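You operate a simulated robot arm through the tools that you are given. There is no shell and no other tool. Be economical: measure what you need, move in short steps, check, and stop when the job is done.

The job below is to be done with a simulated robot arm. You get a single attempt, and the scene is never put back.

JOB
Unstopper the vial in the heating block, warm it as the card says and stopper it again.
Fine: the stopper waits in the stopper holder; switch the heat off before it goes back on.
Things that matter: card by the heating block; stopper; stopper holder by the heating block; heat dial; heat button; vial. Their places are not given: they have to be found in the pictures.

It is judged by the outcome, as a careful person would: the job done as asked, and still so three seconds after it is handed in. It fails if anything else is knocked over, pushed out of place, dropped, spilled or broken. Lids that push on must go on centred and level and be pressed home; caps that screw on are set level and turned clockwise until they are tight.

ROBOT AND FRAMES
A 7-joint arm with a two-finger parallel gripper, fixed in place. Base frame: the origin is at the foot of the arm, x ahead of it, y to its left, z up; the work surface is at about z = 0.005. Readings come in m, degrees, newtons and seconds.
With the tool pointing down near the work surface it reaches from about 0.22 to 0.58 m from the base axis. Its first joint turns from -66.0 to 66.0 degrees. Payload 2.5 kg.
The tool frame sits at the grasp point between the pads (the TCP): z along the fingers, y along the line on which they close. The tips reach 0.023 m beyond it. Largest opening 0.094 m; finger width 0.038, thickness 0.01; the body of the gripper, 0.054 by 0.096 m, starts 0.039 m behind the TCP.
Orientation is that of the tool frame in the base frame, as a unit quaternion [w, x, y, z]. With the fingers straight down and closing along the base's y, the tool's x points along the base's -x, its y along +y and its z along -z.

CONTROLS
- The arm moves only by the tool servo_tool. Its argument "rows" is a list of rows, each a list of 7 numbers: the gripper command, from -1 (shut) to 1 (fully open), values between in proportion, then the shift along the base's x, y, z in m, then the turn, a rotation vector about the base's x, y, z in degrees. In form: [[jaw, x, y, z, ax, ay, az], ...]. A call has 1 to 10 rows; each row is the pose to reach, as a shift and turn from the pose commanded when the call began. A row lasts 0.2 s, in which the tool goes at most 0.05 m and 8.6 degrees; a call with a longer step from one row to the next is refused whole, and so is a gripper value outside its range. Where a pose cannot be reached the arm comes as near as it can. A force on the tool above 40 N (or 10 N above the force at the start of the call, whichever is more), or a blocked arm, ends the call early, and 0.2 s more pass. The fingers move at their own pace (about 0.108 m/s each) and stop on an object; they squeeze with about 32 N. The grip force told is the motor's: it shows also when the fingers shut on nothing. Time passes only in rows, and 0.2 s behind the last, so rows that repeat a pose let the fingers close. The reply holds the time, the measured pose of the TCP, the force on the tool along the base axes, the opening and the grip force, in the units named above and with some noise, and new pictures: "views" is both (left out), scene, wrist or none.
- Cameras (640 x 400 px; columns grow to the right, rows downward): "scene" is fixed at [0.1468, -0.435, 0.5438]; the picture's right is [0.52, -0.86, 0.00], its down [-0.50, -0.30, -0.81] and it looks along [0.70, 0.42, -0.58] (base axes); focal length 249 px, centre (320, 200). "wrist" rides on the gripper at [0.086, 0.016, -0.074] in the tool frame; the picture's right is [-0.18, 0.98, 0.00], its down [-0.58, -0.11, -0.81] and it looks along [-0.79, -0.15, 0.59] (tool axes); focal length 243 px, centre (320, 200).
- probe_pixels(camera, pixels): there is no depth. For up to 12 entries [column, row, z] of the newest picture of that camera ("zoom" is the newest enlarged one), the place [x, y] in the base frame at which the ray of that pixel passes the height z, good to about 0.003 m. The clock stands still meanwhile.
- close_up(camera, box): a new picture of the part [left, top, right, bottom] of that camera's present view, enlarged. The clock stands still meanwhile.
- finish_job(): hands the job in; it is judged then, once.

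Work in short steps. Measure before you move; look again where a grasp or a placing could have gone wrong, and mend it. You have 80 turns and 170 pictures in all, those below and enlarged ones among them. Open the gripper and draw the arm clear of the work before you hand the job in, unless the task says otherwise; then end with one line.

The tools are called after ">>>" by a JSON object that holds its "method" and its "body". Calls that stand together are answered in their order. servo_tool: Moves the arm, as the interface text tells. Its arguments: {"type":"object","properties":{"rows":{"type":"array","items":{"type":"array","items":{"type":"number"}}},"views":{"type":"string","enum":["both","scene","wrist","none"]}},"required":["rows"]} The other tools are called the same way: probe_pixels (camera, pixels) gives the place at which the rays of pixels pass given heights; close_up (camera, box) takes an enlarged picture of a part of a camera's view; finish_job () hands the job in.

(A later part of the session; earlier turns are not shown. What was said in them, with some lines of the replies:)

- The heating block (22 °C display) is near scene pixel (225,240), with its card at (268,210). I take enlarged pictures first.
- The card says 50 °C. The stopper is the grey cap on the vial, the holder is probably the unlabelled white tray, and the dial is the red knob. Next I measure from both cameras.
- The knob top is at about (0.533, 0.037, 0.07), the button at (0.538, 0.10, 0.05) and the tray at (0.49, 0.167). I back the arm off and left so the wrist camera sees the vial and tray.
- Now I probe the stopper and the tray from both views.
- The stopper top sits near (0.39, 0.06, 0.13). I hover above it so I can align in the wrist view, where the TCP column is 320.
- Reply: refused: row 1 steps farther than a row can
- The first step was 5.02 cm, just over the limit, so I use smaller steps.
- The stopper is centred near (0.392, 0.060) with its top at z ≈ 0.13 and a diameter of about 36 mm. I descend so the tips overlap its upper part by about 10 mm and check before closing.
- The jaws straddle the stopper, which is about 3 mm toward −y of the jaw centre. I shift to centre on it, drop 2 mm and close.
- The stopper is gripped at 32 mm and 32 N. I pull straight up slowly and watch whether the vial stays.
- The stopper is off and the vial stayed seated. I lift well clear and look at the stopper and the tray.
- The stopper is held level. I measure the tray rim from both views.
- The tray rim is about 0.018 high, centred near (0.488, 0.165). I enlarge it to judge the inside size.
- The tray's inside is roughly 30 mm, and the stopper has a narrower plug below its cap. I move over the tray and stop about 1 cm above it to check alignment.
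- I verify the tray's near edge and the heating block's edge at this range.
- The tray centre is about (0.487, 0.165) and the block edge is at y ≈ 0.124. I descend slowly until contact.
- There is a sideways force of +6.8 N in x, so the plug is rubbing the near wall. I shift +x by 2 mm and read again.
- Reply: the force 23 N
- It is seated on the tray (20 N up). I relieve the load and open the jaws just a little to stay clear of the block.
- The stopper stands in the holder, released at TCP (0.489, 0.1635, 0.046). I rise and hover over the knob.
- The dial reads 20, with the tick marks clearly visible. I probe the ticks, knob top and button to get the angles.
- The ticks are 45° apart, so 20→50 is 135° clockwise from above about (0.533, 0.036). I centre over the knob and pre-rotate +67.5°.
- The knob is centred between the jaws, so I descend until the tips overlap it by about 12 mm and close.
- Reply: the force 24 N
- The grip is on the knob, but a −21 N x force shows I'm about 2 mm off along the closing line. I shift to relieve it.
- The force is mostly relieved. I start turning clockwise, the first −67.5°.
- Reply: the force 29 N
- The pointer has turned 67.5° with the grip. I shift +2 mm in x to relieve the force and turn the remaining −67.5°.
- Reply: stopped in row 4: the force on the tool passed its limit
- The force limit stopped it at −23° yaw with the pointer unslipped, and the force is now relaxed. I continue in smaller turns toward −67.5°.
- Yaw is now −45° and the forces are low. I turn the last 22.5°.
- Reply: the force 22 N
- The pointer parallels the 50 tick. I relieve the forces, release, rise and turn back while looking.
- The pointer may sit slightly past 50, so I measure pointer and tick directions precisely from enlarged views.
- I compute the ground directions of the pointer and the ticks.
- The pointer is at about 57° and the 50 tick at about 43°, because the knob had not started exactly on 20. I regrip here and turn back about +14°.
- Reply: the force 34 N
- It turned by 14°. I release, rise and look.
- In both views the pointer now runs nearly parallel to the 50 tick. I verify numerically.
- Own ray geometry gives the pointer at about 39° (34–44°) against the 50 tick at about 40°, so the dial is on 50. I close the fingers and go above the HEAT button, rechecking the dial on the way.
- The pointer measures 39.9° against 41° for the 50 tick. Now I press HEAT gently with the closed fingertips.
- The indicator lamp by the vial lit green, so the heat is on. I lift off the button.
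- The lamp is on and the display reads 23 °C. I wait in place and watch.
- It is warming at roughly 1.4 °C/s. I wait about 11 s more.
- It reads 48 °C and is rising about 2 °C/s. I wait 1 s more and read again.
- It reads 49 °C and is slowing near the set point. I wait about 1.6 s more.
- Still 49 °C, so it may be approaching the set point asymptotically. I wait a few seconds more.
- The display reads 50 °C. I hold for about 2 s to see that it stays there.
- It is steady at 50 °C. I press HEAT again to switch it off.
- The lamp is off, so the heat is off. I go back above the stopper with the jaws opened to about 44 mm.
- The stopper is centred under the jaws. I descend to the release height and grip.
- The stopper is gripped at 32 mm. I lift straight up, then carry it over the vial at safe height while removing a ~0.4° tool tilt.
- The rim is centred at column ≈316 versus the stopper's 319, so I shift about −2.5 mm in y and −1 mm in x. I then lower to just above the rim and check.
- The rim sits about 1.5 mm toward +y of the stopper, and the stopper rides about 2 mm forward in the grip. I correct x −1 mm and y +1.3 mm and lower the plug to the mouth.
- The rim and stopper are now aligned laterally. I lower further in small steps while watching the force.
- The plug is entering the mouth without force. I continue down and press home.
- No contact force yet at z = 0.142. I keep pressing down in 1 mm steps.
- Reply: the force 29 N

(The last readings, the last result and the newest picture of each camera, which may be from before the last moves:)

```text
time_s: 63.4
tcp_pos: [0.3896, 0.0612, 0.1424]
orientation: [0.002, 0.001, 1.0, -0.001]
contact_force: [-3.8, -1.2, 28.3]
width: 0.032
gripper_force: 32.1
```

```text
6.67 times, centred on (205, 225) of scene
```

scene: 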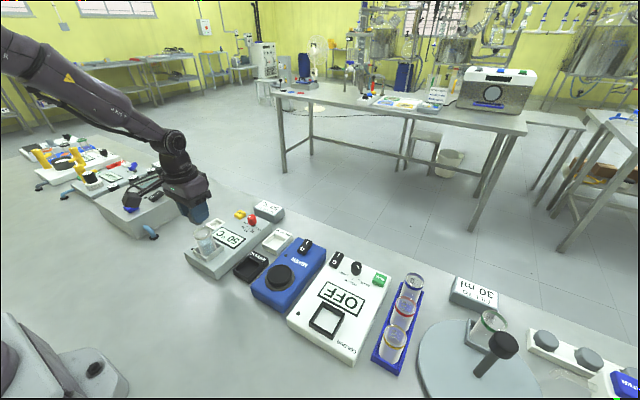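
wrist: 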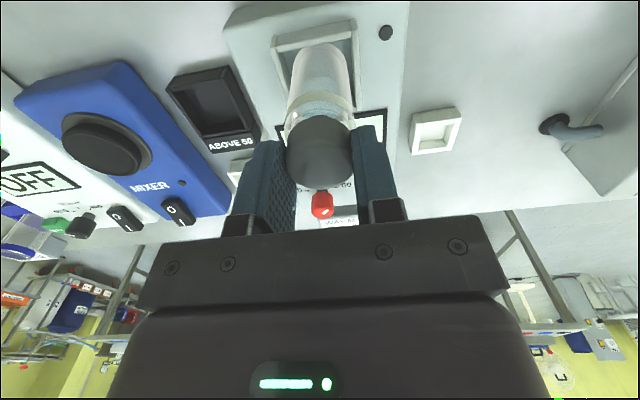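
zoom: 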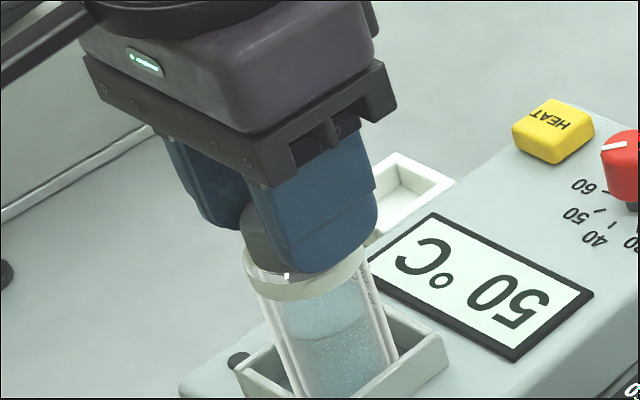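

It is pressed with 28 N at the original seated height. I relieve, open, rise and inspect.

>>> {"method": "servo_tool", "body": {"rows": [[-1, 0, 0, 0.0015, 0, 0, 0], [0.1, 0, 0, 0.0015, 0, 0, 0], [0.1, 0, 0, 0.0015, 0, 0, 0], [0.1, 0, 0, 0.02, 0, 0, 0], [0.1, 0, 0, 0.06, 0, 0, 0], [0.1, 0, 0, 0.08, 0, 0, 0], [0.1, 0, 0, 0.08, 0, 0, 0]], "views": "both"}}

>>> {"method": "close_up", "body": {"camera": "scene", "box": [180, 205, 230, 255]}}

>>> {"method": "close_up", "body": {"camera": "wrist", "box": [230, 0, 410, 140]}}

```text
time_s: 65.0
tcp_pos: [0.3871, 0.0599, 0.2197]
orientation: [0.0, 0.001, 1.0, -0.001]
contact_force: [0.2, 0.4, 0.0]
width: 0.0514
gripper_force: 0.0
```

scene: 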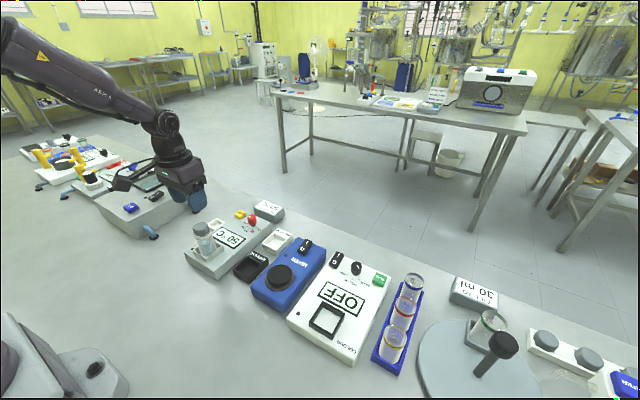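
wrist: 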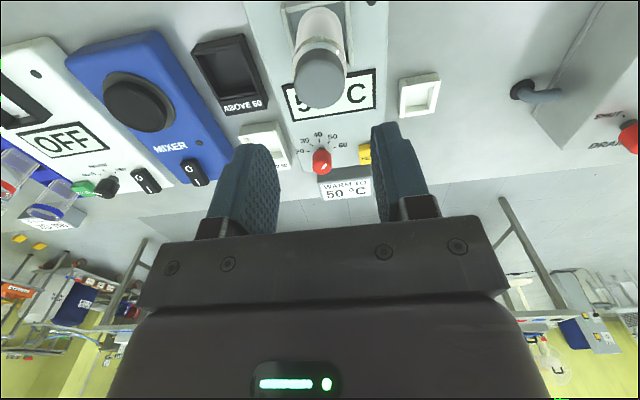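

```text
8.00 times, centred on (205, 230) of scene
```

zoom: 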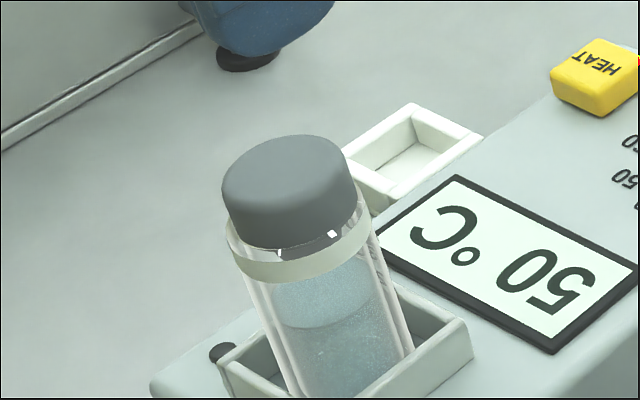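

```text
2.86 times, centred on (320, 70) of wrist
```

zoom: 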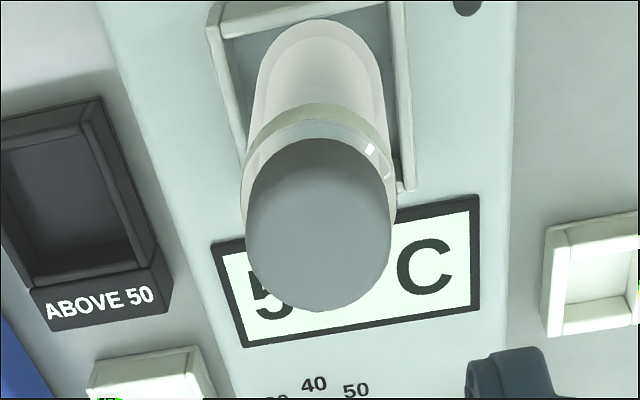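

The stopper sits level and centred, within a pixel of its initial place. To make sure it is home I close the fingers and press straight down on its top.

>>> {"method": "servo_tool", "body": {"rows": [[-1, 0.003, 0, 0, 0, 0, 0], [-1, 0.003, 0, -0.02, 0, 0, 0], [-1, 0.003, 0, -0.045, 0, 0, 0], [-1, 0.003, 0, -0.06, 0, 0, 0]], "views": "wrist"}}

>>> {"method": "servo_tool", "body": {"rows": [[-1, 0, 0, -0.003, 0, 0, 0], [-1, 0, 0, -0.006, 0, 0, 0], [-1, 0, 0, -0.008, 0, 0, 0], [-1, 0, 0, -0.01, 0, 0, 0]], "views": "none"}}

```text
time_s: 66.0
tcp_pos: [0.3913, 0.0613, 0.1591]
orientation: [0.001, 0.0, 1.0, -0.001]
contact_force: [0.8, -0.3, 0.2]
width: 0.0
gripper_force: 31.8
```

wrist: 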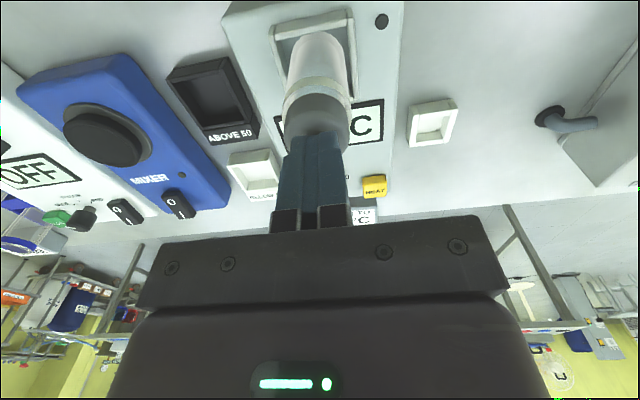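

```text
time_s: 66.8
tcp_pos: [0.3919, 0.0606, 0.1564]
orientation: [0.003, 0.001, 1.0, 0.0]
contact_force: [-3.7, 0.0, 12.9]
width: 0.0
gripper_force: 32.2
stopped in row 3: the force on the tool passed its limit (the readings are from after the stop); the commanded pose is now the measured one
```

The press met a firm stop above 40 N without sinking, so the stopper is home. I rise, open the gripper and draw the arm clear.

>>> {"method": "servo_tool", "body": {"rows": [[-1, 0, 0, 0.02, 0, 0, 0], [-1, 0, 0, 0.06, 0, 0, 0], [0, 0, 0, 0.1, 0, 0, 0], [1, -0.03, 0, 0.13, 0, 0, 0], [1, -0.06, 0, 0.16, 0, 0, 0], [1, -0.09, 0, 0.18, 0, 0, 0], [1, -0.09, 0, 0.18, 0, 0, 0]], "views": "both"}}

>>> {"method": "close_up", "body": {"camera": "scene", "box": [180, 195, 280, 265]}}

>>> {"method": "close_up", "body": {"camera": "wrist", "box": [240, 50, 420, 210]}}

>>> {"method": "close_up", "body": {"camera": "scene", "box": [180, 205, 230, 255]}}

```text
time_s: 68.4
tcp_pos: [0.3027, 0.061, 0.3372]
orientation: [0.003, 0.0, 1.0, -0.001]
contact_force: [-0.5, 0.5, 0.5]
width: 0.094
gripper_force: 0.1
```

scene: 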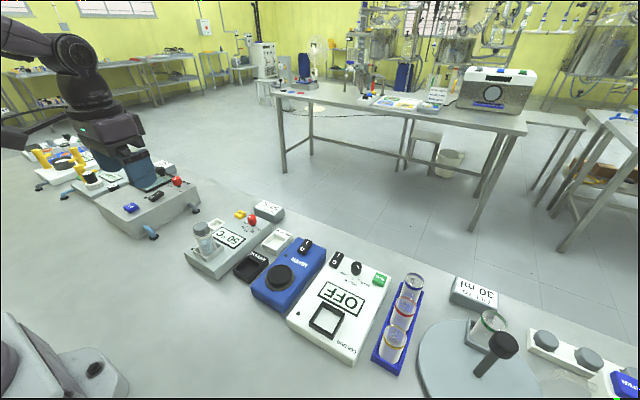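
wrist: 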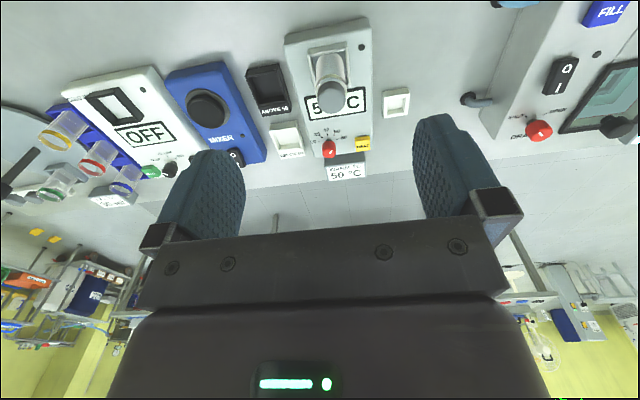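

```text
5.71 times, centred on (230, 230) of scene
```

zoom: 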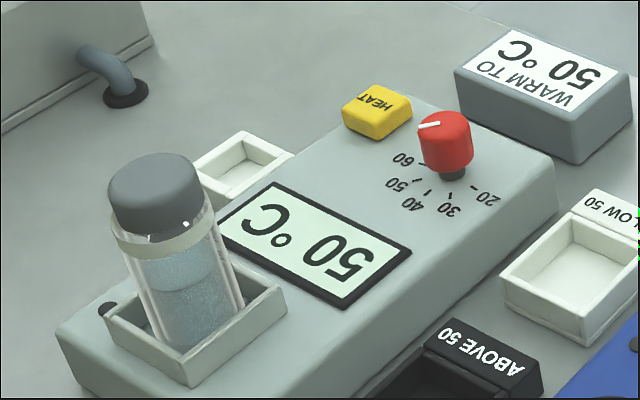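

```text
2.50 times, centred on (330, 130) of wrist
```

zoom: 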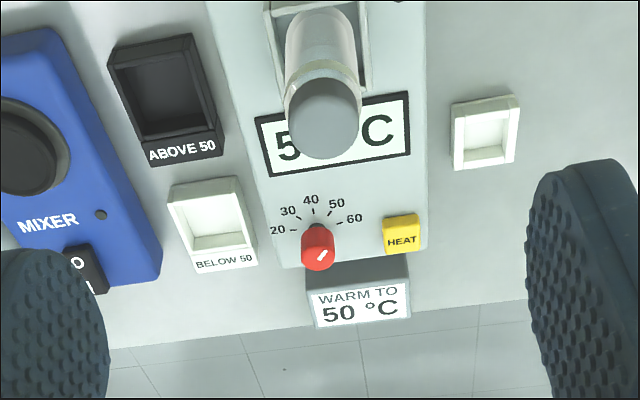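

```text
8.00 times, centred on (205, 230) of scene
```

zoom: 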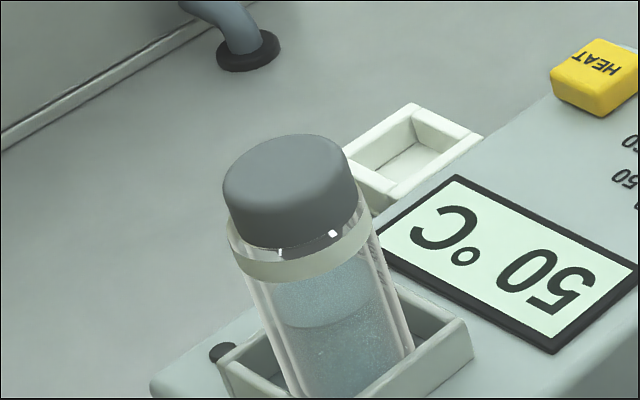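

The lamp is off, the display shows 50 °C, the stopper is level and pressed home, and nothing else has moved. I hand the job in.

>>> {"method": "finish_job", "body": {}}

```text
The job is handed in.
```

I unstoppered the vial, warmed it to 50 °C as the card says and switched the heat off. The stopper is back on, level and pressed home, and the job is handed in.
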